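You operate a simulated robot arm through the tools that you are given. There is no shell and no other tool. Be economical: measure what you need, move in short steps, check, and stop when the job is done.

The job below is to be done with a simulated robot arm. You get a single attempt, and the scene is never put back.

Task
Stand each marker in its own well: red first, then green.
Fine: go by the colour dots; the loose cap goes back on the red one.

It is judged by the outcome, as a careful person would: the job done as asked, and still so three seconds after it is handed in. It fails if anything else is knocked over, pushed out of place, dropped, spilled or broken. Lids that push on must go on centred and level and be pressed home; caps that screw on are set level and turned clockwise until they are tight.

Robot
A 7-joint arm with a fingered hand, fixed in place. Base frame: the origin is at the foot of the arm, x ahead of it, y to its left, z up; the work surface is at about z = 850. Lengths are in mm, angles in degrees, forces in N, time in s.
With the tool pointing down near the work surface it reaches from about 320 to 720 mm from the base axis. Its first joint turns from -166.0 to 166.0 degrees. Payload 4 kg.
Tool frame: the origin (TCP) lies between the finger pads and is the grasp point; the fingertips stand 26 mm ahead of it; z points along the fingers, y is the line along which they close. The gripper opens to 148 mm. The gripper's body begins 73 mm behind the TCP. The gripper is a hand of 3 fingers: y runs from the thumb to the fingers, the wrist lies at [0, 0, -239] in the tool frame, and closing takes about 1.5 s.
Orientation is that of the tool frame in the base frame, as [roll, pitch, yaw] about the fixed x, y, z axes, in that order (R = Rz(yaw) Ry(pitch) Rx(roll)). With the fingers straight down and closing along the base's y, the tool's x points along the base's -x, its y along +y and its z along -z.

Tools
- The arm moves only by the tool drive_tool. Its argument "steps" is a list of rows, each a list of 6 numbers: the shift along the base's x, y, z in mm, then the turn, a rotation vector about the base's x, y, z in degrees. In form: [[tx, ty, tz, ax, ay, az], ...]. A call has 1 to 8 rows; each row shifts and turns the commanded pose from where the row before left it. "jaw" is the finger opening in mm, from 0 to 148, set as the call begins (left out, the last holds). A row lasts 0.2 s, in which the tool goes at most 50 mm and 8.6 degrees; a call with a longer step from one row to the next is refused whole, and so is a gripper value outside its range. Where a pose cannot be reached the arm comes as near as it can. A force on the tool above 40 N (or 10 N above the force at the start of the call, whichever is more), or a blocked arm, ends the call early, and 0.2 s more pass. The fingers move at their own pace (about 72 mm/s each) and stop on an object; they squeeze with about 27 N. The grip force told is the motor's: it shows also when the fingers shut on nothing. Time passes only in rows, and 0.2 s behind the last, so rows that do not move let the fingers close. The reply holds the time, the measured pose of the TCP, the force on the tool along the base axes, the opening and the grip force, in the units named above and with some noise, with the torque about the TCP (base axes, N m) and any sound that the robot's microphone picked up.
- Cameras (640 x 400 px; columns grow to the right, rows downward): "scene" is fixed at [50.2, -500.9, 1653.9]; the picture's right is [0.94, -0.35, 0.00], its down [-0.20, -0.53, -0.82] and it looks along [0.29, 0.77, -0.57] (base axes); focal length 312 px, centre (320, 200). "wrist" rides on the gripper at [68, -39, -90] in the tool frame; the picture's right is [0.50, 0.87, 0.00], its down [-0.66, 0.38, -0.65] and it looks along [-0.57, 0.33, 0.76] (tool axes); focal length 222 px, centre (320, 200). There is no depth. A picture from a camera that has moved, and an enlarged one, comes with that camera's place and axes in the base frame and with its lens.
- camera(camera): a new picture of that camera. No time passes.
- move_column(by): slides the trunk up (or, below 0, down) by that many mm; the arm rides with it, the base frame stays. It gives what a move gives, with no picture.
- preshape(shape): the hand has 3 fingers and takes this shape, open, in about a second: jaw (thumb against the fingers, like two jaws); tri (thumb and two fingers); tip (a fingertip pinch); poke (one finger out to press); point (the index stretched); flat (the hand flat); cup (the hand cupped); fist (a fist). The gripper value then closes the fingers along that shape, each until it touches; the sizes above hold for jaw. It gives what a move gives, with no picture.
- zoom(camera, box): a new picture of the part [left, top, right, bottom] of that camera's present view, enlarged. No time passes.
- hand_in(): hands the job in; it is judged then, once.

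Go step by step. Nothing tells you positions but the pictures and the camera data: compare them with the known pose of the tool, close in by small moves and look again before you grip or let go. The budget is 120 turns and 68 pictures, counting those below and the enlarged ones. Unless the task says otherwise, let go and move clear before handing in, and close with one line.

The tools are called after "Call:" as name(argument=value, ...) on one line, values as JSON. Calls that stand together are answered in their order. drive_tool: Moves the arm, as the interface text tells. Its arguments: {"type":"object","properties":{"steps":{"type":"array","items":{"type":"array","items":{"type":"number"}}},"jaw":{"type":"number"}},"required":["steps"]} The other tools are called the same way: move_column (by) slides the trunk up or down; preshape (shape) gives the hand a shape; camera (camera) takes a picture; zoom (camera, box) takes an enlarged picture of a part of a camera's view; hand_in () hands the job in.

At the start:

```text
time: 0.0
eef_pos: [346.2, 294.1, 1233.8]
tool_rot: [180.0, 0.0, 180.0]
ft_force: [0.2, -0.7, 0.3]
wrist_torque: [-0.02, 0.01, -0.03]
opening: 147.8
grip_force: 0.0
shape: jaw
trunk travel left (down, up): [-525.0, 65.0]
```

scene: 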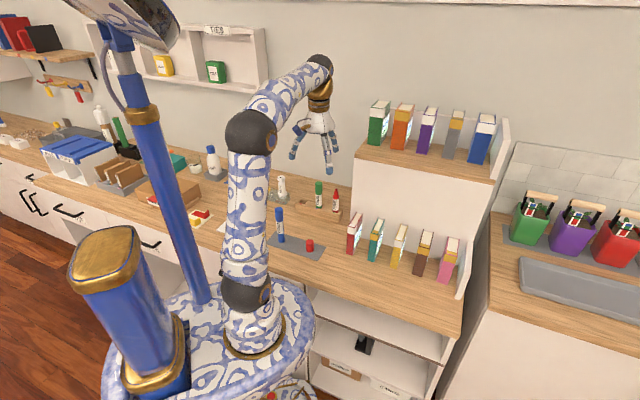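
wrist: 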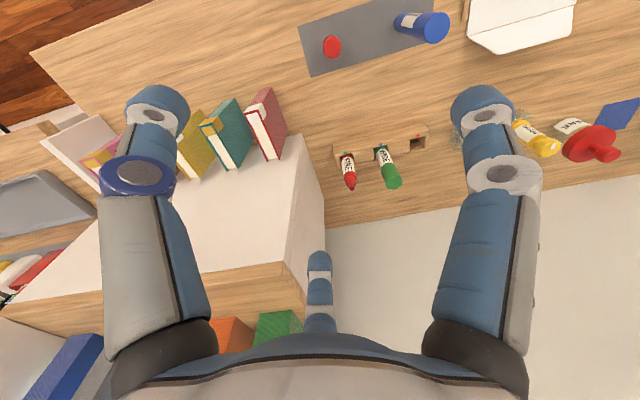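

I see a small wooden block with markers near the wall side and a mat with a blue marker and a red cap. I'll enlarge those regions first.

Call:
zoom(camera="scene", box=[240, 160, 370, 270])

Call:
zoom(camera="wrist", box=[290, 0, 490, 200])

```text
3.64 times, centred on (305, 215) of scene
camera zoom: at [50.2, -500.9, 1653.9], right [0.94, -0.35, 0.0], down [-0.2, -0.53, -0.82], along [0.29, 0.77, -0.57], focal length 1135 px, centre (374, 146)
```

zoom: 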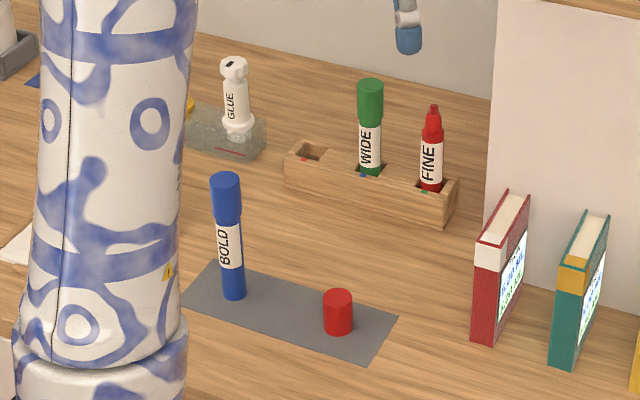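

```text
2.00 times, centred on (390, 100) of wrist
camera zoom: at [278.6, 255.2, 1324.1], right [-0.5, 0.87, 0.0], down [0.66, 0.38, 0.65], along [0.57, 0.33, -0.76], focal length 444 px, centre (180, 400)
```

zoom: 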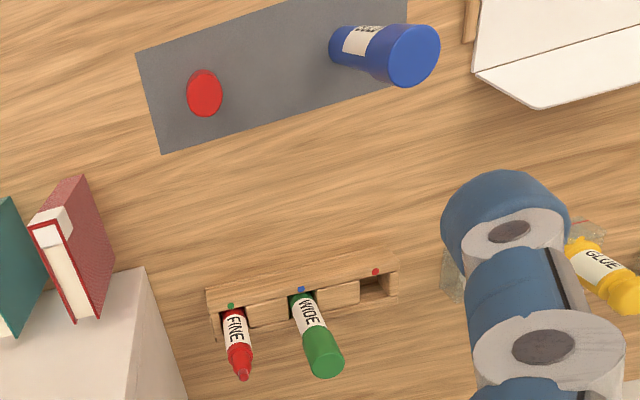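

The well dots read red (empty, near [352,524,898]), blue (holding green), and green (holding the uncapped red, near [456,419,898]). I'll close the fingers in the air to see their shape and rows of motion.

Call:
drive_tool(steps=[[0, 0, -20, 0, 0, 0], [0, 0, -20, 0, 0, 0], [0, 0, 0, 0, 0, 0], [0, 0, 0, 0, 0, 0], [0, 0, 0, 0, 0, 0]], jaw=24)

Call:
camera(camera="wrist")

Call:
zoom(camera="scene", box=[270, 40, 380, 220])

```text
time: 1.2
eef_pos: [345.8, 294.6, 1193.5]
tool_rot: [180.0, 0.0, -180.0]
ft_force: [0.2, 0.2, -0.6]
wrist_torque: [0.01, -0.01, -0.02]
opening: 24.1
grip_force: 0.1
shape: jaw
trunk travel left (down, up): [-525.0, 65.0]
```

```text
63 pictures are left
camera wrist: at [278.8, 256.2, 1284.2], right [-0.5, 0.87, 0.0], down [0.66, 0.38, 0.65], along [0.57, 0.33, -0.76], focal length 222 px, centre (320, 200)
```

wrist: 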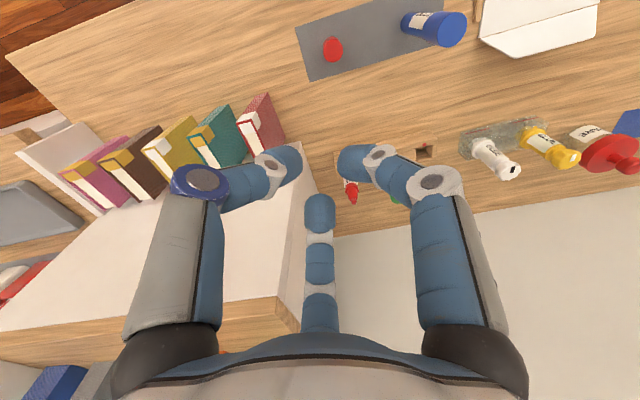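

```text
2.22 times, centred on (325, 130) of scene
camera zoom: at [50.2, -500.9, 1653.9], right [0.94, -0.35, 0.0], down [-0.2, -0.53, -0.82], along [0.29, 0.77, -0.57], focal length 694 px, centre (309, 356)
```

zoom: 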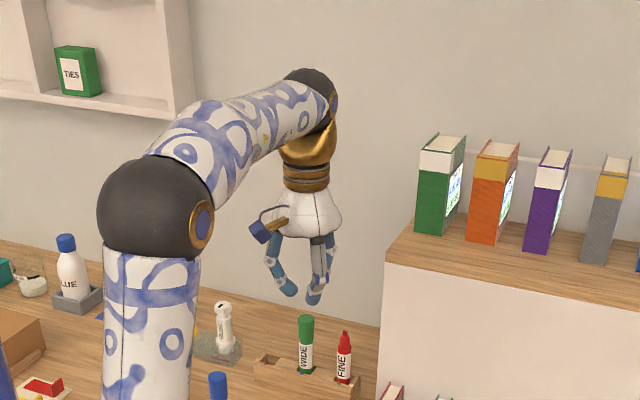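

The jaw shape curls three fingers inward from 120° apart with knuckles about 50 mm out, tight next to neighbouring markers. I'll look at the fingertip pinch shape for comparison.

Call:
preshape(shape="tip")

Call:
camera(camera="wrist")

Call:
drive_tool(steps=[[0, 0, 0, 0, 0, 0], [0, 0, 0, 0, 0, 0], [0, 0, 0, 0, 0, 0], [0, 0, 0, 0, 0, 0], [0, 0, 0, 0, 0, 0]], jaw=20)

Call:
camera(camera="wrist")

```text
time: 2.1
eef_pos: [345.0, 294.1, 1195.3]
tool_rot: [180.0, 0.0, -179.9]
ft_force: [-0.3, 0.7, 0.1]
wrist_torque: [-0.02, -0.01, 0.02]
opening: 147.8
grip_force: 0.1
shape: tip
trunk travel left (down, up): [-525.0, 65.0]
```

```text
61 pictures are left
camera wrist: at [278.8, 256.2, 1284.3], right [-0.5, 0.87, 0.0], down [0.66, 0.38, 0.65], along [0.57, 0.33, -0.76], focal length 222 px, centre (320, 200)
```

wrist: 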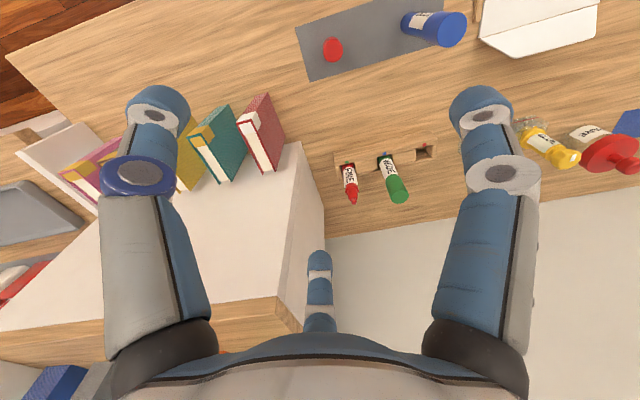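

```text
time: 3.3
eef_pos: [345.6, 295.7, 1195.3]
tool_rot: [180.0, 0.0, 180.0]
ft_force: [0.4, -0.1, 0.1]
wrist_torque: [-0.02, -0.02, -0.01]
opening: 20.1
grip_force: 0.1
shape: tip
trunk travel left (down, up): [-525.0, 65.0]
```

```text
60 pictures are left
camera wrist: at [278.8, 256.2, 1284.3], right [-0.5, 0.87, 0.0], down [0.66, 0.38, 0.65], along [0.57, 0.33, -0.76], focal length 222 px, centre (320, 200)
```

wrist: 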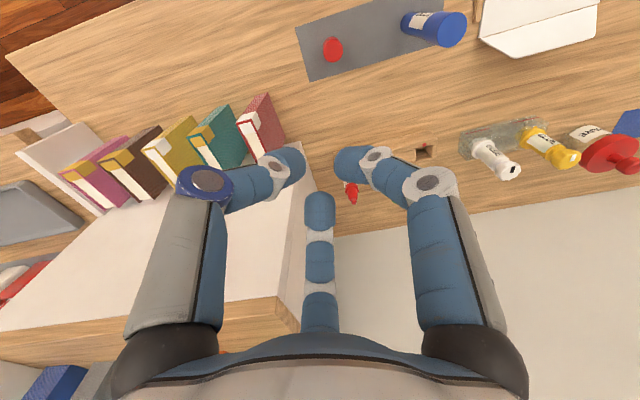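

The shapes close alike: a three-finger centring grip. The furniture lies at 45°, so I'll go back to jaw, turn the tool -45° so its x lies along the block row, and approach above the block.

Call:
preshape(shape="jaw")

Call:
drive_tool(steps=[[15.8, 19.0, -10, 0, 0, -7.5], [15.8, 19.0, -10, 0, 0, -7.5], [15.8, 19.0, -10, 0, 0, -7.5], [15.8, 19.0, -10, 0, 0, -7.5], [15.8, 19.0, -10, 0, 0, -7.5], [15.8, 19.0, -10, 0, 0, -7.5], [0, 0, 0, 0, 0, 0]], jaw=70)

Call:
camera(camera="wrist")

Call:
camera(camera="scene")

```text
time: 4.2
eef_pos: [347.0, 295.3, 1194.9]
tool_rot: [-180.0, 0.0, 180.0]
ft_force: [0.1, -1.1, -0.2]
wrist_torque: [0.0, 0.01, -0.02]
opening: 148.1
grip_force: 0.0
shape: jaw
trunk travel left (down, up): [-525.0, 65.0]
```

```text
time: 5.8
eef_pos: [441.1, 410.3, 1133.8]
tool_rot: [-180.0, 0.1, 134.9]
ft_force: [-0.3, 0.0, -0.5]
wrist_torque: [0.01, 0.03, -0.02]
opening: 70.7
grip_force: 0.0
shape: jaw
trunk travel left (down, up): [-525.0, 65.0]
```

```text
59 pictures are left
camera wrist: at [365.9, 430.4, 1223.1], right [0.26, 0.97, 0.0], down [0.73, -0.2, 0.65], along [0.63, -0.17, -0.76], focal length 222 px, centre (320, 200)
```

wrist: 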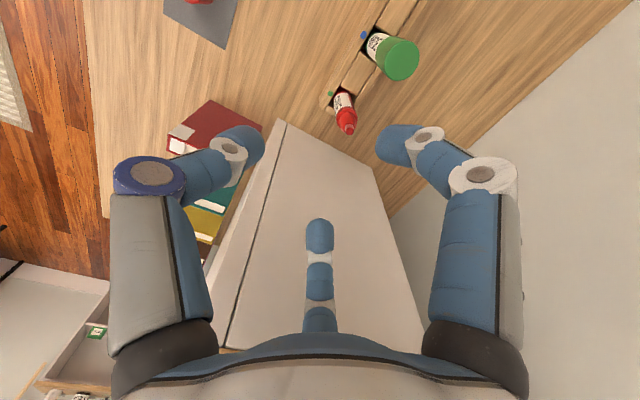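

```text
58 pictures are left
```

scene: 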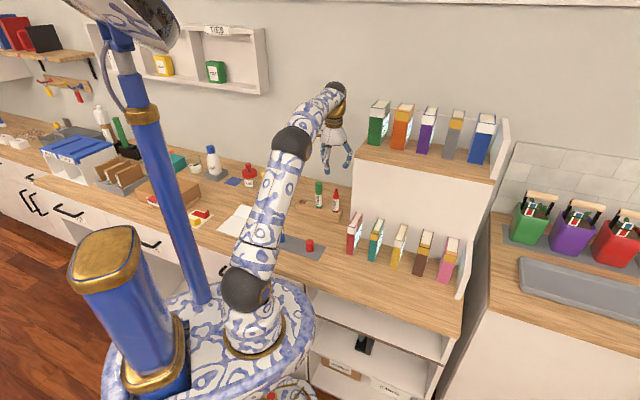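

The red marker is ahead of the fingers in the wrist view. I'll zoom to measure its axis and the wells.

Call:
zoom(camera="wrist", box=[290, 0, 450, 150])

Call:
zoom(camera="scene", box=[270, 165, 370, 265])

```text
2.67 times, centred on (370, 75) of wrist
camera zoom: at [365.9, 430.4, 1223.1], right [0.26, 0.97, 0.0], down [0.73, -0.2, 0.65], along [0.63, -0.17, -0.76], focal length 592 px, centre (187, 533)
```

zoom: 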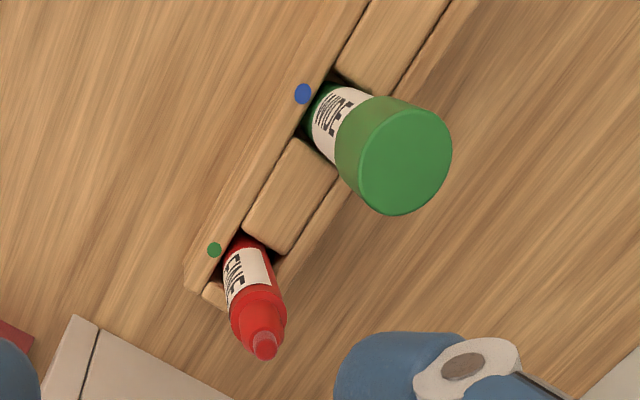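

```text
4.00 times, centred on (320, 215) of scene
camera zoom: at [50.2, -500.9, 1653.9], right [0.94, -0.35, 0.0], down [-0.2, -0.53, -0.82], along [0.29, 0.77, -0.57], focal length 1248 px, centre (320, 140)
```

zoom: 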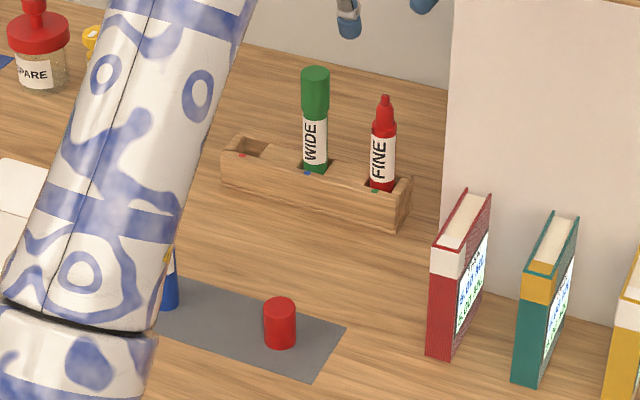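

Triangulation puts the red tip at [470.6, 434.7, 994], with wells along the row at 75 mm spacing and the block top at about 893. I'll centre over the red marker and descend partway to check.

Call:
drive_tool(steps=[[10, 8, 0, 0, 0, 0], [10, 8, 0, 0, 0, 0], [9.5, 8.4, 0, 0, 0, 0], [0, 0, -30, 0, 0, 0], [0, 0, -30, 0, 0, 0], [0, 0, -25, 0, 0, 0], [0, 0, 0, 0, 0, 0]])

Call:
camera(camera="wrist")

Call:
zoom(camera="scene", box=[270, 125, 370, 225])

```text
time: 7.4
eef_pos: [471.3, 432.6, 1050.2]
tool_rot: [-179.9, -0.1, 134.9]
ft_force: [-0.1, 1.0, 0.2]
wrist_torque: [-0.01, 0.04, 0.0]
opening: 70.6
grip_force: 0.0
shape: jaw
trunk travel left (down, up): [-525.0, 65.0]
```

```text
55 pictures are left
camera wrist: at [395.8, 452.7, 1140.6], right [0.26, 0.97, 0.0], down [0.73, -0.2, 0.65], along [0.63, -0.17, -0.76], focal length 222 px, centre (320, 200)
```

wrist: 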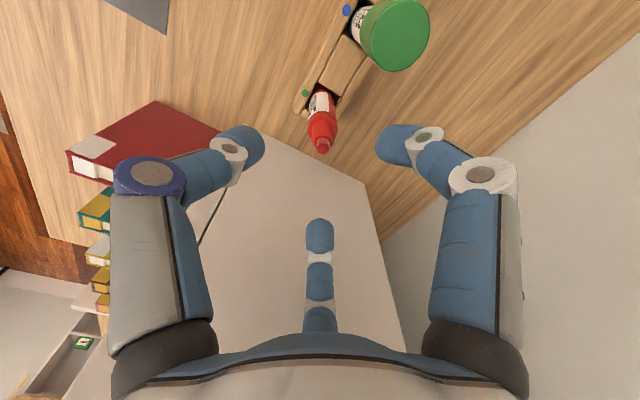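

```text
4.00 times, centred on (320, 175) of scene
camera zoom: at [50.2, -500.9, 1653.9], right [0.94, -0.35, 0.0], down [-0.2, -0.53, -0.82], along [0.29, 0.77, -0.57], focal length 1248 px, centre (320, 300)
```

zoom: 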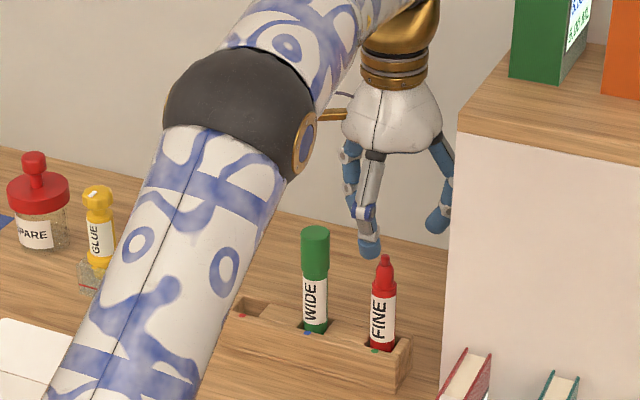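

Tip projection matches my estimate within about a millimetre; the tool is about 2.5 mm short in y. I'll correct and lower to grip height on the label.

Call:
drive_tool(steps=[[-0.8, 2.3, -15, 0, 0, 0], [0, 0, -20, 0, 0, 0], [0, 0, -20, 0, 0, 0], [0, 0, -20, 0, 0, 0], [0, 0, -20, 0, 0, 0], [0, 0, -8, 0, 0, 0], [0, 0, 0, 0, 0, 0]])

Call:
camera(camera="wrist")

Call:
zoom(camera="scene", box=[270, 135, 370, 235])

```text
time: 9.0
eef_pos: [469.1, 435.5, 945.6]
tool_rot: [-180.0, 0.1, 135.0]
ft_force: [-0.5, 0.1, -0.1]
wrist_torque: [0.0, -0.02, 0.01]
opening: 70.3
grip_force: 0.1
shape: jaw
trunk travel left (down, up): [-525.0, 65.0]
```

```text
53 pictures are left
camera wrist: at [394.4, 454.6, 1035.7], right [0.26, 0.97, 0.0], down [0.73, -0.2, 0.65], along [0.63, -0.17, -0.76], focal length 222 px, centre (320, 200)
```

wrist: 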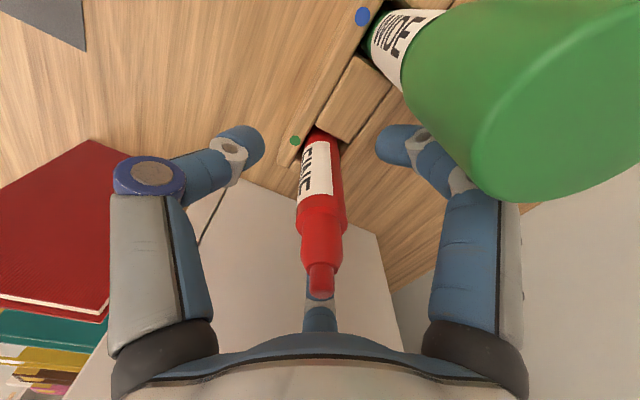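

```text
4.00 times, centred on (320, 185) of scene
camera zoom: at [50.2, -500.9, 1653.9], right [0.94, -0.35, 0.0], down [-0.2, -0.53, -0.82], along [0.29, 0.77, -0.57], focal length 1248 px, centre (320, 260)
```

zoom: 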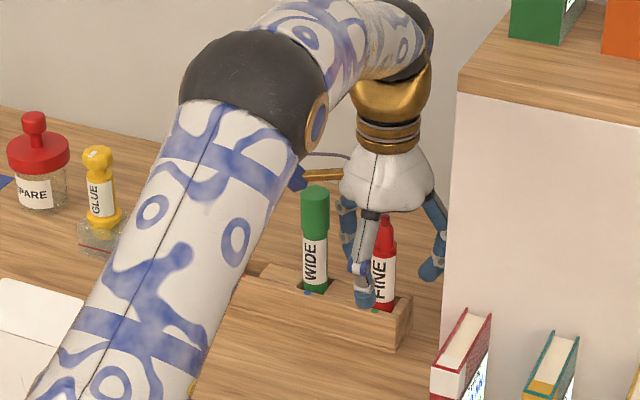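

The fingers surround the marker with clearance from green and the riser. Closing now.

Call:
drive_tool(steps=[[0, 0, 0, 0, 0, 0], [0, 0, 0, 0, 0, 0], [0, 0, 0, 0, 0, 0], [0, 0, 0, 0, 0, 0], [0, 0, 0, 0, 0, 0], [0, 0, 0, 0, 0, 0], [0, 0, 0, 0, 0, 0]], jaw=5)

Call:
camera(camera="wrist")

```text
time: 10.6
eef_pos: [469.7, 434.1, 946.1]
tool_rot: [-180.0, 0.0, 135.0]
ft_force: [0.2, -1.1, -4.2]
wrist_torque: [-0.03, 0.01, 0.0]
opening: 18.8
grip_force: 27.3
shape: jaw
trunk travel left (down, up): [-525.0, 65.0]
```

```text
51 pictures are left
camera wrist: at [394.6, 454.8, 1035.5], right [0.26, 0.97, 0.0], down [0.73, -0.2, 0.65], along [0.63, -0.17, -0.76], focal length 222 px, centre (320, 200)
```

wrist: 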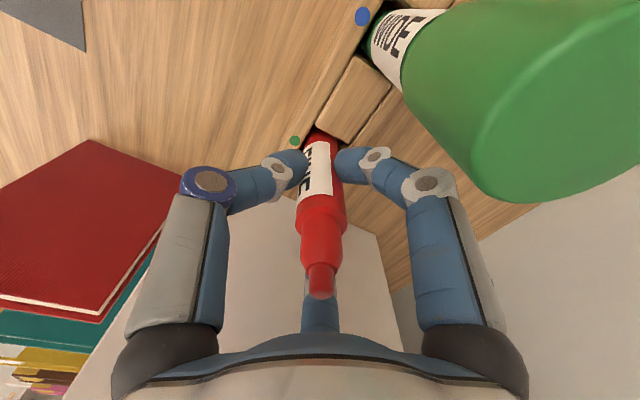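

Gripped at 18.8 mm. Lifting straight up.

Call:
drive_tool(steps=[[0, 0, 10, 0, 0, 0], [0, 0, 20, 0, 0, 0], [0, 0, 25, 0, 0, 0], [0, 0, 30, 0, 0, 0], [0, 0, 30, 0, 0, 0], [0, 0, 35, 0, 0, 0], [0, 0, 30, 0, 0, 0], [0, 0, 0, 0, 0, 0]])

Call:
zoom(camera="scene", box=[260, 105, 380, 235])

```text
time: 12.4
eef_pos: [470.7, 434.7, 1127.4]
tool_rot: [-180.0, 0.0, 135.0]
ft_force: [-0.5, 0.3, 0.2]
wrist_torque: [0.02, -0.01, 0.02]
opening: 18.8
grip_force: 27.0
shape: jaw
trunk travel left (down, up): [-525.0, 65.0]
```

```text
3.08 times, centred on (320, 170) of scene
camera zoom: at [50.2, -500.9, 1653.9], right [0.94, -0.35, 0.0], down [-0.2, -0.53, -0.82], along [0.29, 0.77, -0.57], focal length 960 px, centre (320, 292)
```

zoom: 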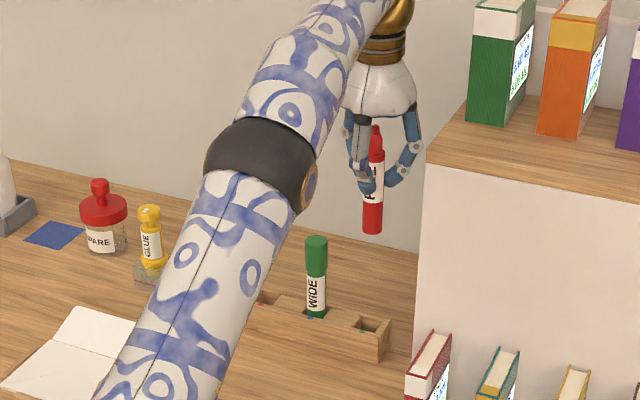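

The red marker is held upright with its bottom near z 1035, clear of green's top. Moving 150 mm along the row to above the red-dot well.

Call:
drive_tool(steps=[[-13.3, 13.3, 1, 0, 0, 0], [-13.3, 13.3, 1, 0, 0, 0], [-13.3, 13.3, 1, 0, 0, 0], [-13.3, 13.3, 1, 0, 0, 0], [-13.3, 13.3, 0, 0, 0, 0], [-13.3, 13.3, 0, 0, 0, 0], [-13.3, 13.3, 0, 0, 0, 0], [-13.2, 13.2, 0, 0, 0, 0]])

Call:
camera(camera="wrist")

Call:
zoom(camera="scene", box=[240, 105, 360, 235])

```text
time: 14.2
eef_pos: [354.6, 528.4, 1127.3]
tool_rot: [180.0, 0.0, 135.0]
ft_force: [0.1, -0.6, -1.1]
wrist_torque: [-0.03, -0.02, 0.0]
opening: 18.8
grip_force: 26.8
shape: jaw
out of reach, approached as far as the arm can: row 4, 6, 8
trunk travel left (down, up): [-525.0, 65.0]
```

```text
49 pictures are left
camera wrist: at [278.6, 548.1, 1217.2], right [0.26, 0.97, 0.0], down [0.73, -0.2, 0.65], along [0.63, -0.17, -0.76], focal length 222 px, centre (320, 200)
```

wrist: 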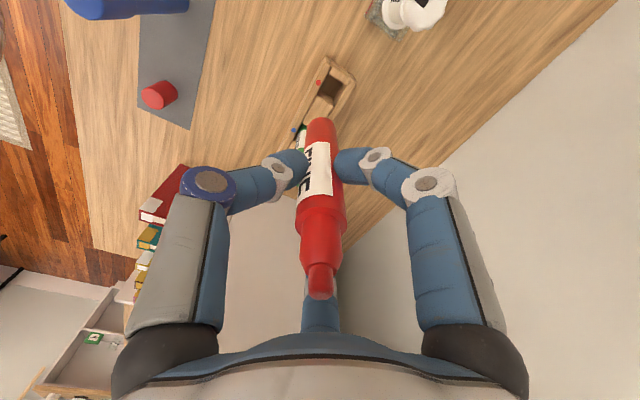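

```text
3.08 times, centred on (300, 170) of scene
camera zoom: at [50.2, -500.9, 1653.9], right [0.94, -0.35, 0.0], down [-0.2, -0.53, -0.82], along [0.29, 0.77, -0.57], focal length 960 px, centre (382, 292)
```

zoom: 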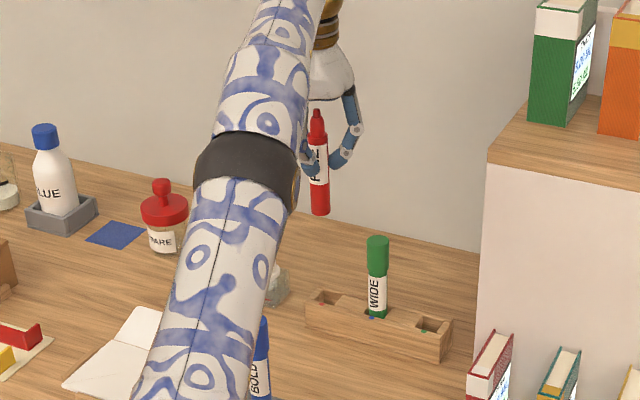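

The arm hit its reach limit at this height, stopping about 16 mm short of the row line. Past green already, I'll lower 40 mm to regain reach, then correct.

Call:
drive_tool(steps=[[0, 0, -10, 0, 0, 0], [0, 0, -15, 0, 0, 0], [0, 0, -20, 0, 0, 0], [0, 0, 0, 0, 0, 0]])

```text
time: 15.2
eef_pos: [353.9, 525.5, 1082.4]
tool_rot: [-180.0, 0.0, 135.0]
ft_force: [0.2, -0.1, -0.5]
wrist_torque: [0.02, 0.01, 0.0]
opening: 18.8
grip_force: 27.0
shape: jaw
trunk travel left (down, up): [-525.0, 65.0]
```

Now shifting onto the well's estimated axis (364.3, 541).

Call:
drive_tool(steps=[[5, 7.5, 0, 0, 0, 0], [5, 7.5, 0, 0, 0, 0], [0, 0, 0, 0, 0, 0]])

Call:
zoom(camera="wrist", box=[250, 20, 400, 170])

Call:
zoom(camera="scene", box=[260, 130, 350, 230])

```text
time: 16.0
eef_pos: [364.4, 541.2, 1081.8]
tool_rot: [179.9, 0.0, 134.9]
ft_force: [0.4, -0.4, -1.2]
wrist_torque: [0.0, 0.02, 0.02]
opening: 18.8
grip_force: 26.7
shape: jaw
trunk travel left (down, up): [-525.0, 65.0]
```

```text
2.67 times, centred on (325, 95) of wrist
camera zoom: at [288.9, 562.0, 1172.8], right [0.26, 0.97, 0.0], down [0.73, -0.2, 0.65], along [0.63, -0.17, -0.76], focal length 592 px, centre (307, 480)
```

zoom: 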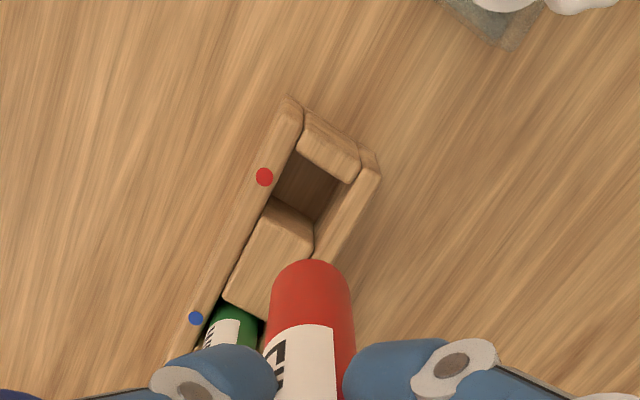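

```text
4.00 times, centred on (305, 180) of scene
camera zoom: at [50.2, -500.9, 1653.9], right [0.94, -0.35, 0.0], down [-0.2, -0.53, -0.82], along [0.29, 0.77, -0.57], focal length 1248 px, centre (380, 280)
```

zoom: 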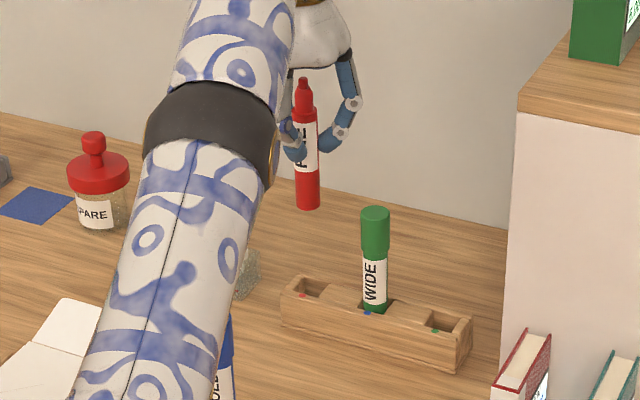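

I place the red-dot well centre at about (363.5, 542), within a couple of mm of the tool. I'll lower until the marker's foot is just above the block and look closely.

Call:
drive_tool(steps=[[0, 0, -20, 0, 0, 0], [0, 0, -20, 0, 0, 0], [0, 0, -20, 0, 0, 0], [0, 0, -20, 0, 0, 0], [0, 0, 0, 0, 0, 0]])

Call:
zoom(camera="wrist", box=[270, 90, 370, 180])

Call:
zoom(camera="scene", box=[280, 170, 340, 220])

```text
time: 17.2
eef_pos: [363.7, 542.0, 1003.5]
tool_rot: [180.0, -0.1, 135.1]
ft_force: [0.0, 0.2, -1.1]
wrist_torque: [0.0, -0.01, 0.0]
opening: 18.7
grip_force: 27.0
shape: jaw
trunk travel left (down, up): [-525.0, 65.0]
```

```text
4.44 times, centred on (320, 135) of wrist
camera zoom: at [288.2, 561.4, 1093.3], right [0.26, 0.97, 0.0], down [0.73, -0.2, 0.65], along [0.63, -0.17, -0.76], focal length 987 px, centre (320, 489)
```

zoom: 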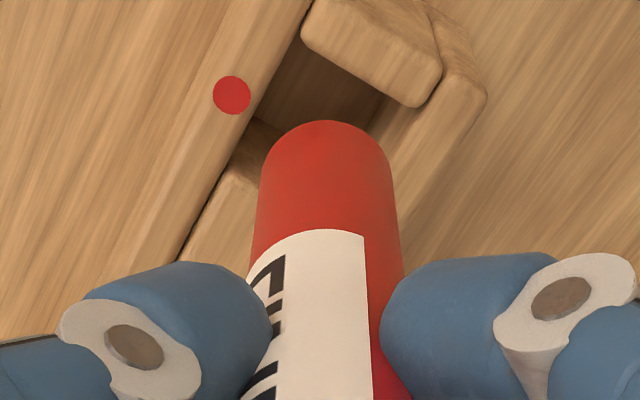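

```text
8.00 times, centred on (310, 195) of scene
camera zoom: at [50.2, -500.9, 1653.9], right [0.94, -0.35, 0.0], down [-0.2, -0.53, -0.82], along [0.29, 0.77, -0.57], focal length 2497 px, centre (400, 240)
```

zoom: 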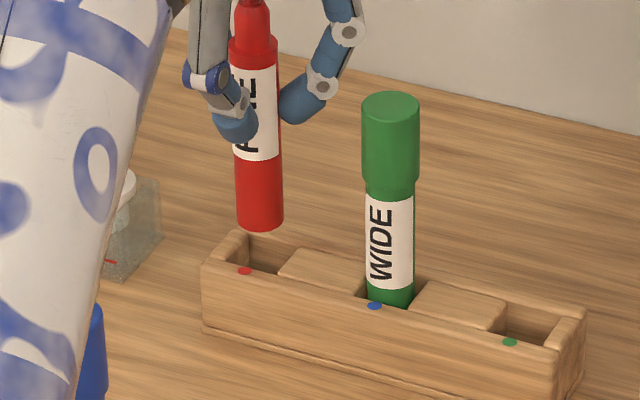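

In the close view the marker sits over the red-dot well with the same offset from its dot as green has from blue's. Lowering it in gently.

Call:
drive_tool(steps=[[0, 0, -10, 0, 0, 0], [0, 0, -10, 0, 0, 0], [0, 0, -10, 0, 0, 0], [0, 0, -10, 0, 0, 0], [0, 0, -8, 0, 0, 0], [0, 0, -5, 0, 0, 0], [0, 0, 0, 0, 0, 0]])

Call:
zoom(camera="scene", box=[280, 170, 340, 220])

```text
time: 18.8
eef_pos: [364.2, 542.5, 949.1]
tool_rot: [180.0, 0.0, 135.0]
ft_force: [-0.1, -0.3, -0.6]
wrist_torque: [0.02, -0.01, 0.03]
opening: 18.9
grip_force: 26.6
shape: jaw
trunk travel left (down, up): [-525.0, 65.0]
```

```text
8.00 times, centred on (310, 195) of scene
camera zoom: at [50.2, -500.9, 1653.9], right [0.94, -0.35, 0.0], down [-0.2, -0.53, -0.82], along [0.29, 0.77, -0.57], focal length 2497 px, centre (400, 240)
```

zoom: 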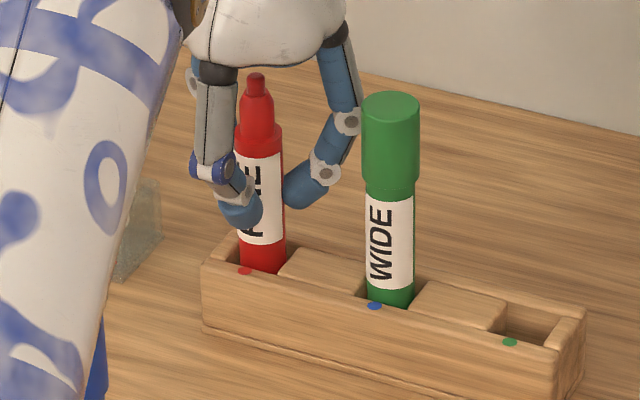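

It slid in freely. A last few mm down, then release and rise.

Call:
drive_tool(steps=[[0, 0, -2, 0, 0, 0], [0, 0, -1, 0, 0, 0], [0, 0, 0, 0, 0, 0]])

Call:
drive_tool(steps=[[0, 0, 0, 0, 0, 0], [0, 0, 0, 0, 0, 0], [0, 0, 0, 0, 0, 0], [0, 0, 0, 0, 0, 0], [0, 0, 10, 0, 0, 0], [0, 0, 20, 0, 0, 0], [0, 0, 30, 0, 0, 0], [0, 0, 30, 0, 0, 0]], jaw=66)

Call:
zoom(camera="scene", box=[270, 140, 350, 220])

```text
time: 19.6
eef_pos: [365.4, 541.2, 947.3]
tool_rot: [-180.0, 0.0, 135.0]
ft_force: [-0.1, -0.1, 0.1]
wrist_torque: [0.01, -0.02, -0.02]
opening: 18.7
grip_force: 26.9
shape: jaw
trunk travel left (down, up): [-525.0, 65.0]
```

```text
time: 21.4
eef_pos: [364.2, 542.0, 1037.9]
tool_rot: [-180.0, 0.0, 135.0]
ft_force: [-0.2, -0.6, -0.2]
wrist_torque: [0.04, 0.02, 0.04]
opening: 65.4
grip_force: 0.0
shape: jaw
trunk travel left (down, up): [-525.0, 65.0]
```

```text
5.00 times, centred on (310, 180) of scene
camera zoom: at [50.2, -500.9, 1653.9], right [0.94, -0.35, 0.0], down [-0.2, -0.53, -0.82], along [0.29, 0.77, -0.57], focal length 1560 px, centre (370, 300)
```

zoom: 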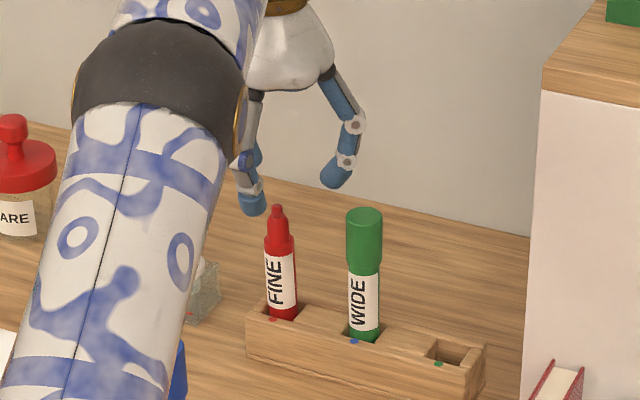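

Red stands in the red-dot well. Now raising and moving over the green marker at about (416.8, 487.5).

Call:
drive_tool(steps=[[0, 0, 35, 0, 0, 0], [10.5, -10.9, 0, 0, 0, 0], [10.5, -10.9, 0, 0, 0, 0], [10.5, -10.9, 0, 0, 0, 0], [10.5, -10.9, 0, 0, 0, 0], [10.5, -10.9, 0, 0, 0, 0], [0, 0, 0, 0, 0, 0]])

Call:
camera(camera="wrist")

Call:
zoom(camera="scene", box=[270, 140, 350, 220])

```text
time: 23.0
eef_pos: [417.1, 487.3, 1073.7]
tool_rot: [-180.0, 0.1, 135.0]
ft_force: [-0.5, -0.8, -0.2]
wrist_torque: [0.04, 0.0, -0.03]
opening: 65.5
grip_force: 0.0
shape: jaw
trunk travel left (down, up): [-525.0, 65.0]
```

```text
41 pictures are left
camera wrist: at [342.6, 508.3, 1163.3], right [0.26, 0.97, 0.0], down [0.73, -0.2, 0.65], along [0.63, -0.17, -0.76], focal length 222 px, centre (320, 200)
```

wrist: 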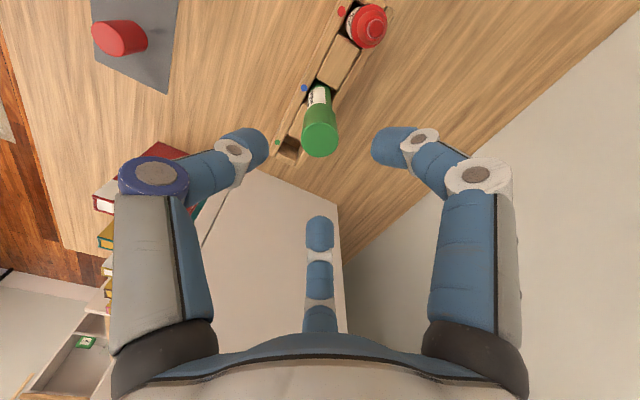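

```text
5.00 times, centred on (310, 180) of scene
camera zoom: at [50.2, -500.9, 1653.9], right [0.94, -0.35, 0.0], down [-0.2, -0.53, -0.82], along [0.29, 0.77, -0.57], focal length 1560 px, centre (370, 300)
```

zoom: 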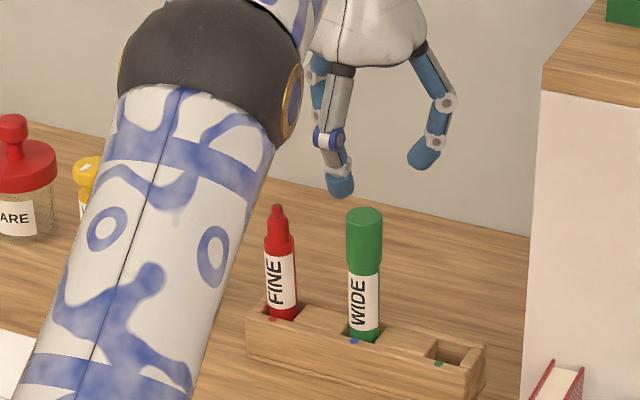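

Green's top triangulates to (417.4, 487.6, ~1003), right under the tool. Descending to the same grip height, on the body below the cap, and closing.

Call:
drive_tool(steps=[[0, 0, -25, 0, 0, 0], [0, 0, -25, 0, 0, 0], [0, 0, -25, 0, 0, 0], [0, 0, -25, 0, 0, 0], [0, 0, -20, 0, 0, 0], [0, 0, -8, 0, 0, 0], [0, 0, 0, 0, 0, 0]])

Call:
drive_tool(steps=[[0, 0, 0, 0, 0, 0], [0, 0, 0, 0, 0, 0], [0, 0, 0, 0, 0, 0], [0, 0, 0, 0, 0, 0], [0, 0, 0, 0, 0, 0], [0, 0, 0, 0, 0, 0]], jaw=5)

Call:
zoom(camera="scene", box=[270, 150, 350, 220])

```text
time: 24.6
eef_pos: [416.6, 485.8, 944.0]
tool_rot: [-180.0, -0.1, 134.9]
ft_force: [-0.8, 0.2, 0.1]
wrist_torque: [-0.02, -0.01, 0.02]
opening: 65.4
grip_force: 0.1
shape: jaw
trunk travel left (down, up): [-525.0, 65.0]
```

```text
time: 26.0
eef_pos: [417.4, 486.0, 943.4]
tool_rot: [-179.9, 0.1, 135.0]
ft_force: [-0.7, 0.2, -3.5]
wrist_torque: [0.03, 0.03, -0.02]
opening: 16.9
grip_force: 26.7
shape: jaw
trunk travel left (down, up): [-525.0, 65.0]
```

```text
5.71 times, centred on (310, 185) of scene
camera zoom: at [50.2, -500.9, 1653.9], right [0.94, -0.35, 0.0], down [-0.2, -0.53, -0.82], along [0.29, 0.77, -0.57], focal length 1784 px, centre (377, 286)
```

zoom: 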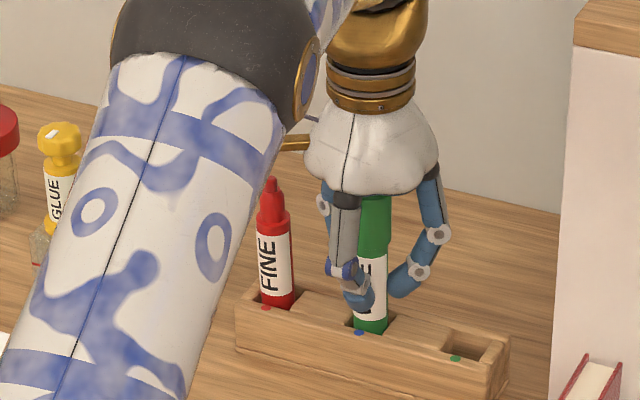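

Green is gripped at 16.9 mm. Lifting 75 mm and moving one spacing along the row to above the green-dot well.

Call:
drive_tool(steps=[[0, 0, 10, 0, 0, 0], [0, 0, 20, 0, 0, 0], [0, 0, 30, 0, 0, 0], [0, 0, 15, 0, 0, 0], [13.3, -13.0, 0, 0, 0, 0], [13.3, -13.0, 0, 0, 0, 0], [13.3, -13.0, 0, 0, 0, 0], [13.2, -13.0, 0, 0, 0, 0]])

Call:
zoom(camera="scene", box=[290, 165, 360, 225])

Call:
zoom(camera="wrist", box=[250, 50, 390, 170])

```text
time: 27.8
eef_pos: [470.3, 436.3, 1019.4]
tool_rot: [-180.0, -0.1, 134.9]
ft_force: [-0.4, 0.0, 0.3]
wrist_torque: [0.0, -0.01, -0.01]
opening: 17.2
grip_force: 27.1
shape: jaw
trunk travel left (down, up): [-525.0, 65.0]
```

```text
6.67 times, centred on (325, 195) of scene
camera zoom: at [50.2, -500.9, 1653.9], right [0.94, -0.35, 0.0], down [-0.2, -0.53, -0.82], along [0.29, 0.77, -0.57], focal length 2081 px, centre (287, 233)
```

zoom: 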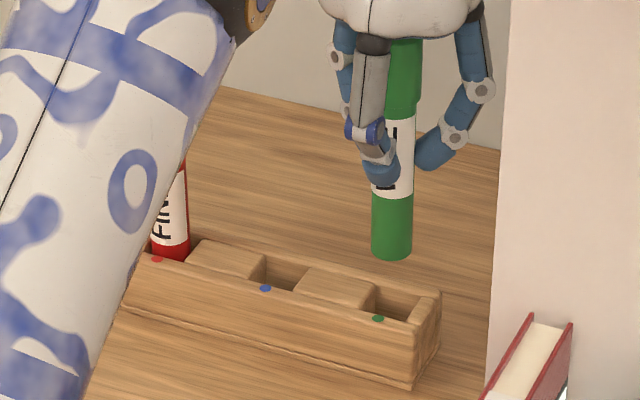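

```text
3.33 times, centred on (320, 110) of wrist
camera zoom: at [394.7, 456.1, 1109.0], right [0.26, 0.97, 0.0], down [0.73, -0.2, 0.65], along [0.63, -0.17, -0.76], focal length 740 px, centre (320, 500)
```

zoom: 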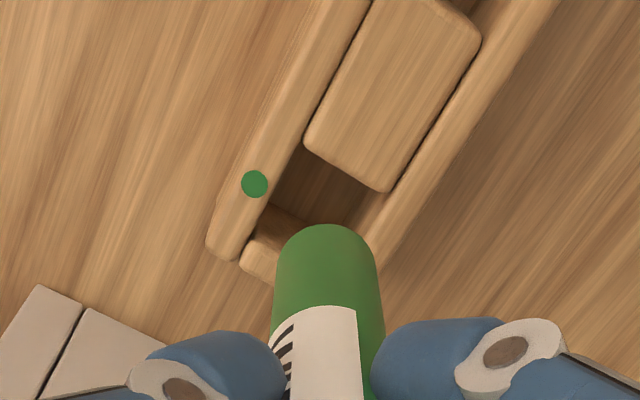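

Alignment over the green-dot well matches. Lowering green in.

Call:
drive_tool(steps=[[0, 0, -15, 0, 0, 0], [0, 0, -10, 0, 0, 0], [0, 0, -10, 0, 0, 0], [0, 0, -10, 0, 0, 0], [0, 0, -10, 0, 0, 0], [0, 0, -10, 0, 0, 0], [0, 0, -8, 0, 0, 0], [0, 0, 0, 0, 0, 0]])

Call:
zoom(camera="scene", box=[290, 165, 360, 225])

```text
time: 29.6
eef_pos: [470.1, 436.1, 945.9]
tool_rot: [-180.0, 0.0, 135.0]
ft_force: [-0.2, -0.9, -1.3]
wrist_torque: [0.02, 0.01, 0.0]
opening: 16.9
grip_force: 26.7
shape: jaw
trunk travel left (down, up): [-525.0, 65.0]
```

```text
6.67 times, centred on (325, 195) of scene
camera zoom: at [50.2, -500.9, 1653.9], right [0.94, -0.35, 0.0], down [-0.2, -0.53, -0.82], along [0.29, 0.77, -0.57], focal length 2081 px, centre (287, 233)
```

zoom: 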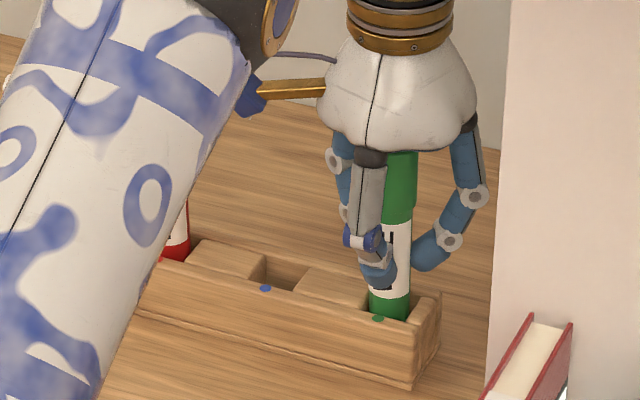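

Green is in. A touch down, then release and rise.

Call:
drive_tool(steps=[[0, 0, -2, 0, 0, 0], [0, 0, 0, 0, 0, 0]])

Call:
drive_tool(steps=[[0, 0, 0, 0, 0, 0], [0, 0, 0, 0, 0, 0], [0, 0, 0, 0, 0, 0], [0, 0, 0, 0, 0, 0], [0, 0, 20, 0, 0, 0], [0, 0, 40, 0, 0, 0], [0, 0, 40, 0, 0, 0], [0, 0, 40, 0, 0, 0]], jaw=66)

Call:
camera(camera="wrist")

Call:
zoom(camera="scene", box=[260, 160, 360, 270])

```text
time: 30.2
eef_pos: [469.4, 436.0, 945.8]
tool_rot: [179.9, -0.1, 135.0]
ft_force: [0.5, -1.4, 4.5]
wrist_torque: [0.0, 0.02, 0.01]
opening: 16.8
grip_force: 27.0
shape: jaw
trunk travel left (down, up): [-525.0, 65.0]
```

```text
time: 32.0
eef_pos: [467.8, 436.4, 1084.0]
tool_rot: [-179.9, 0.0, 135.0]
ft_force: [-0.2, 0.8, -0.6]
wrist_torque: [0.03, -0.01, 0.03]
opening: 65.7
grip_force: 0.0
shape: jaw
trunk travel left (down, up): [-525.0, 65.0]
```

```text
35 pictures are left
camera wrist: at [392.7, 456.9, 1175.9], right [0.26, 0.97, 0.0], down [0.73, -0.2, 0.65], along [0.63, -0.17, -0.76], focal length 222 px, centre (320, 200)
```

wrist: 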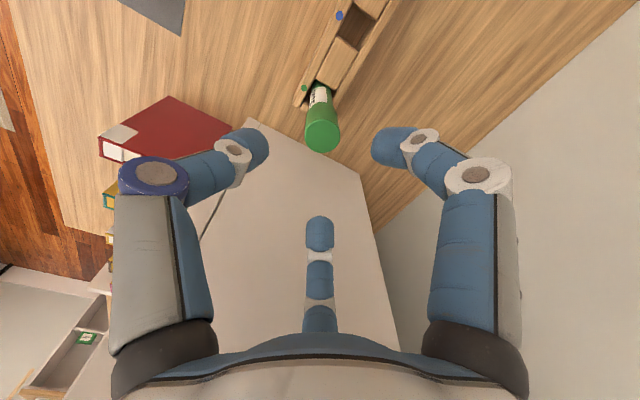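

```text
3.64 times, centred on (310, 215) of scene
camera zoom: at [50.2, -500.9, 1653.9], right [0.94, -0.35, 0.0], down [-0.2, -0.53, -0.82], along [0.29, 0.77, -0.57], focal length 1135 px, centre (356, 146)
```

zoom: 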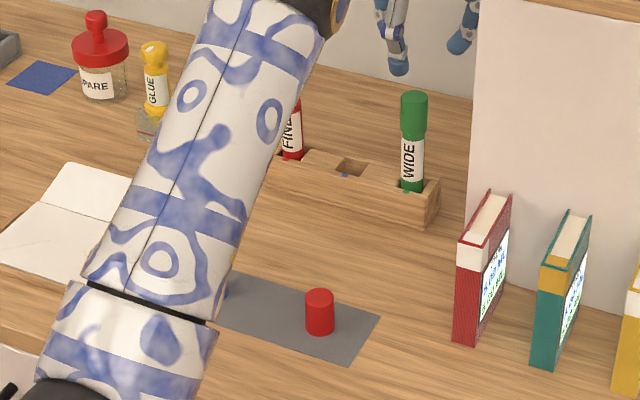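

Green is standing in its well. Next the loose red cap on the mat, near (311, 300); I'll move above it and look.

Call:
drive_tool(steps=[[-19.6, -17, 0, 0, 0, 0], [-19.6, -17, 0, 0, 0, 0], [-19.6, -17, 0, 0, 0, 0], [-19.6, -17, 0, 0, 0, 0], [-19.6, -17, -15, 0, 0, 0], [-19.6, -17, -15, 0, 0, 0], [-19.6, -17, -15, 0, 0, 0], [-19.6, -17, -15, 0, 0, 0]])

Call:
camera(camera="wrist")

Call:
camera(camera="scene")

```text
time: 33.8
eef_pos: [311.9, 297.0, 1025.6]
tool_rot: [179.9, 0.1, 135.0]
ft_force: [0.3, 0.3, 0.4]
wrist_torque: [-0.02, 0.01, 0.01]
opening: 65.5
grip_force: 0.0
shape: jaw
trunk travel left (down, up): [-525.0, 65.0]
```

```text
33 pictures are left
camera wrist: at [236.6, 318.1, 1115.7], right [0.26, 0.97, 0.0], down [0.73, -0.2, 0.65], along [0.63, -0.17, -0.76], focal length 222 px, centre (320, 200)
```

wrist: 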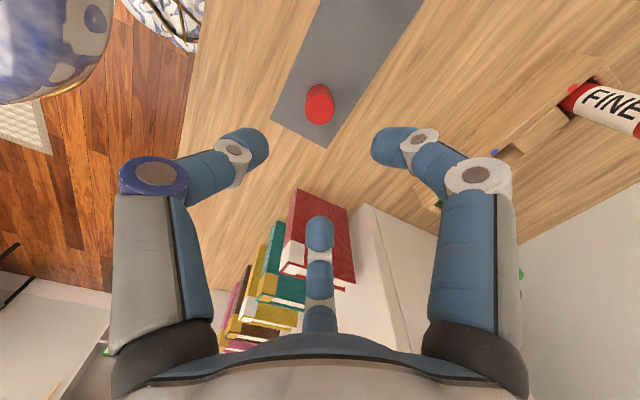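

```text
32 pictures are left
```

scene: 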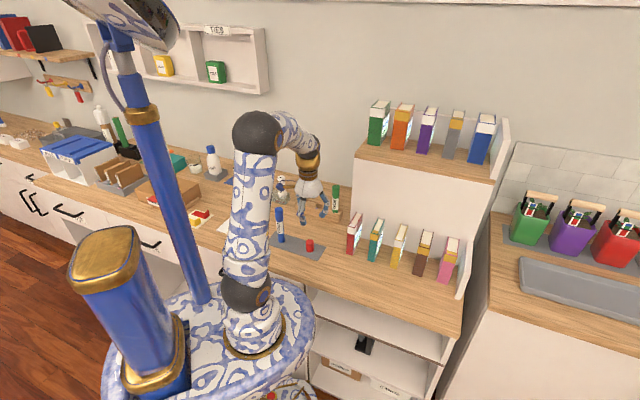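

Call:
zoom(camera="wrist", box=[270, 60, 370, 150])

Call:
zoom(camera="scene", box=[260, 190, 340, 270])

```text
4.44 times, centred on (320, 105) of wrist
camera zoom: at [236.6, 318.1, 1115.7], right [0.26, 0.97, 0.0], down [0.73, -0.2, 0.65], along [0.63, -0.17, -0.76], focal length 987 px, centre (320, 622)
```

zoom: 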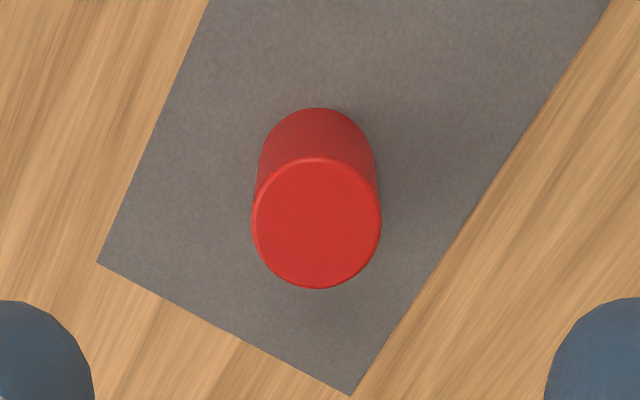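

```text
5.00 times, centred on (300, 230) of scene
camera zoom: at [50.2, -500.9, 1653.9], right [0.94, -0.35, 0.0], down [-0.2, -0.53, -0.82], along [0.29, 0.77, -0.57], focal length 1560 px, centre (420, 50)
```

zoom: 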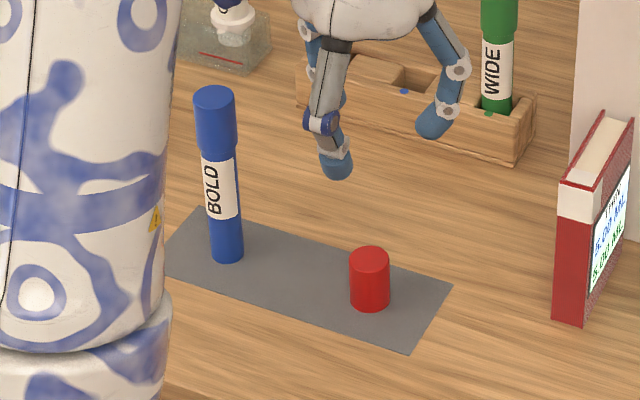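

Cap top triangulates to (312, 297, 888), about 29 mm across and directly beneath the tool. Descending to TCP z≈894 and gripping.

Call:
drive_tool(steps=[[0, 0, -25, 0, 0, 0], [0, 0, -25, 0, 0, 0], [0, 0, -25, 0, 0, 0], [0, 0, -25, 0, 0, 0], [0, 0, -20, 0, 0, 0], [0, 0, -11, 0, 0, 0], [0, 0, 0, 0, 0, 0]])

Call:
drive_tool(steps=[[0, 0, 0, 0, 0, 0], [0, 0, 0, 0, 0, 0], [0, 0, 0, 0, 0, 0], [0, 0, 0, 0, 0, 0], [0, 0, 0, 0, 0, 0], [0, 0, 0, 0, 0, 0]], jaw=10)

Call:
zoom(camera="scene", box=[260, 190, 340, 270])

Call:
camera(camera="wrist")

```text
time: 35.4
eef_pos: [312.4, 300.2, 894.1]
tool_rot: [180.0, -0.1, 135.0]
ft_force: [1.0, -0.4, 0.1]
wrist_torque: [0.01, 0.01, -0.01]
opening: 65.8
grip_force: 0.1
shape: jaw
trunk travel left (down, up): [-525.0, 65.0]
```

```text
time: 36.8
eef_pos: [311.5, 298.6, 894.5]
tool_rot: [-179.9, 0.0, 135.0]
ft_force: [0.2, 0.2, -0.1]
wrist_torque: [0.0, -0.02, -0.01]
opening: 23.4
grip_force: 27.0
shape: jaw
trunk travel left (down, up): [-525.0, 65.0]
```

```text
5.00 times, centred on (300, 230) of scene
camera zoom: at [50.2, -500.9, 1653.9], right [0.94, -0.35, 0.0], down [-0.2, -0.53, -0.82], along [0.29, 0.77, -0.57], focal length 1560 px, centre (420, 50)
```

zoom: 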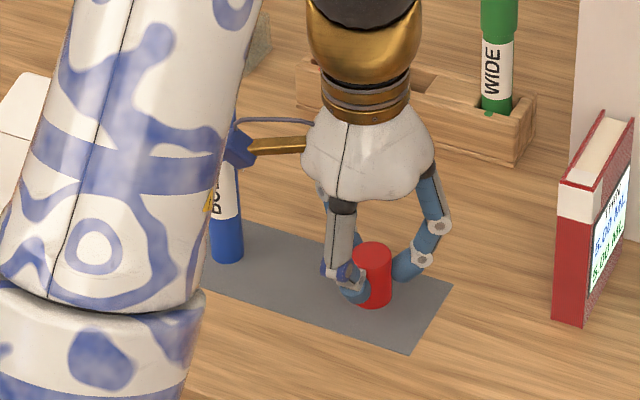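

```text
28 pictures are left
camera wrist: at [237.5, 320.3, 984.0], right [0.26, 0.97, 0.0], down [0.73, -0.2, 0.65], along [0.63, -0.17, -0.76], focal length 222 px, centre (320, 200)
```

wrist: 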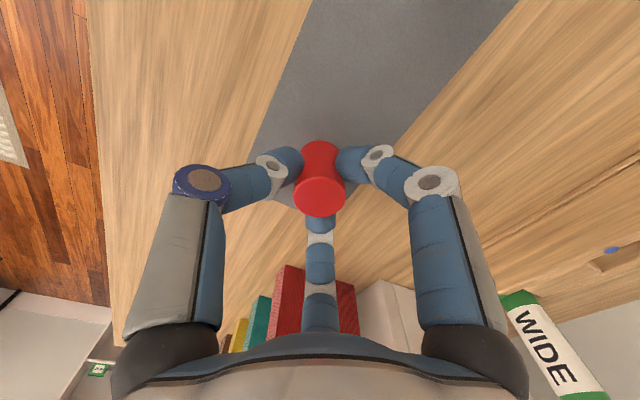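

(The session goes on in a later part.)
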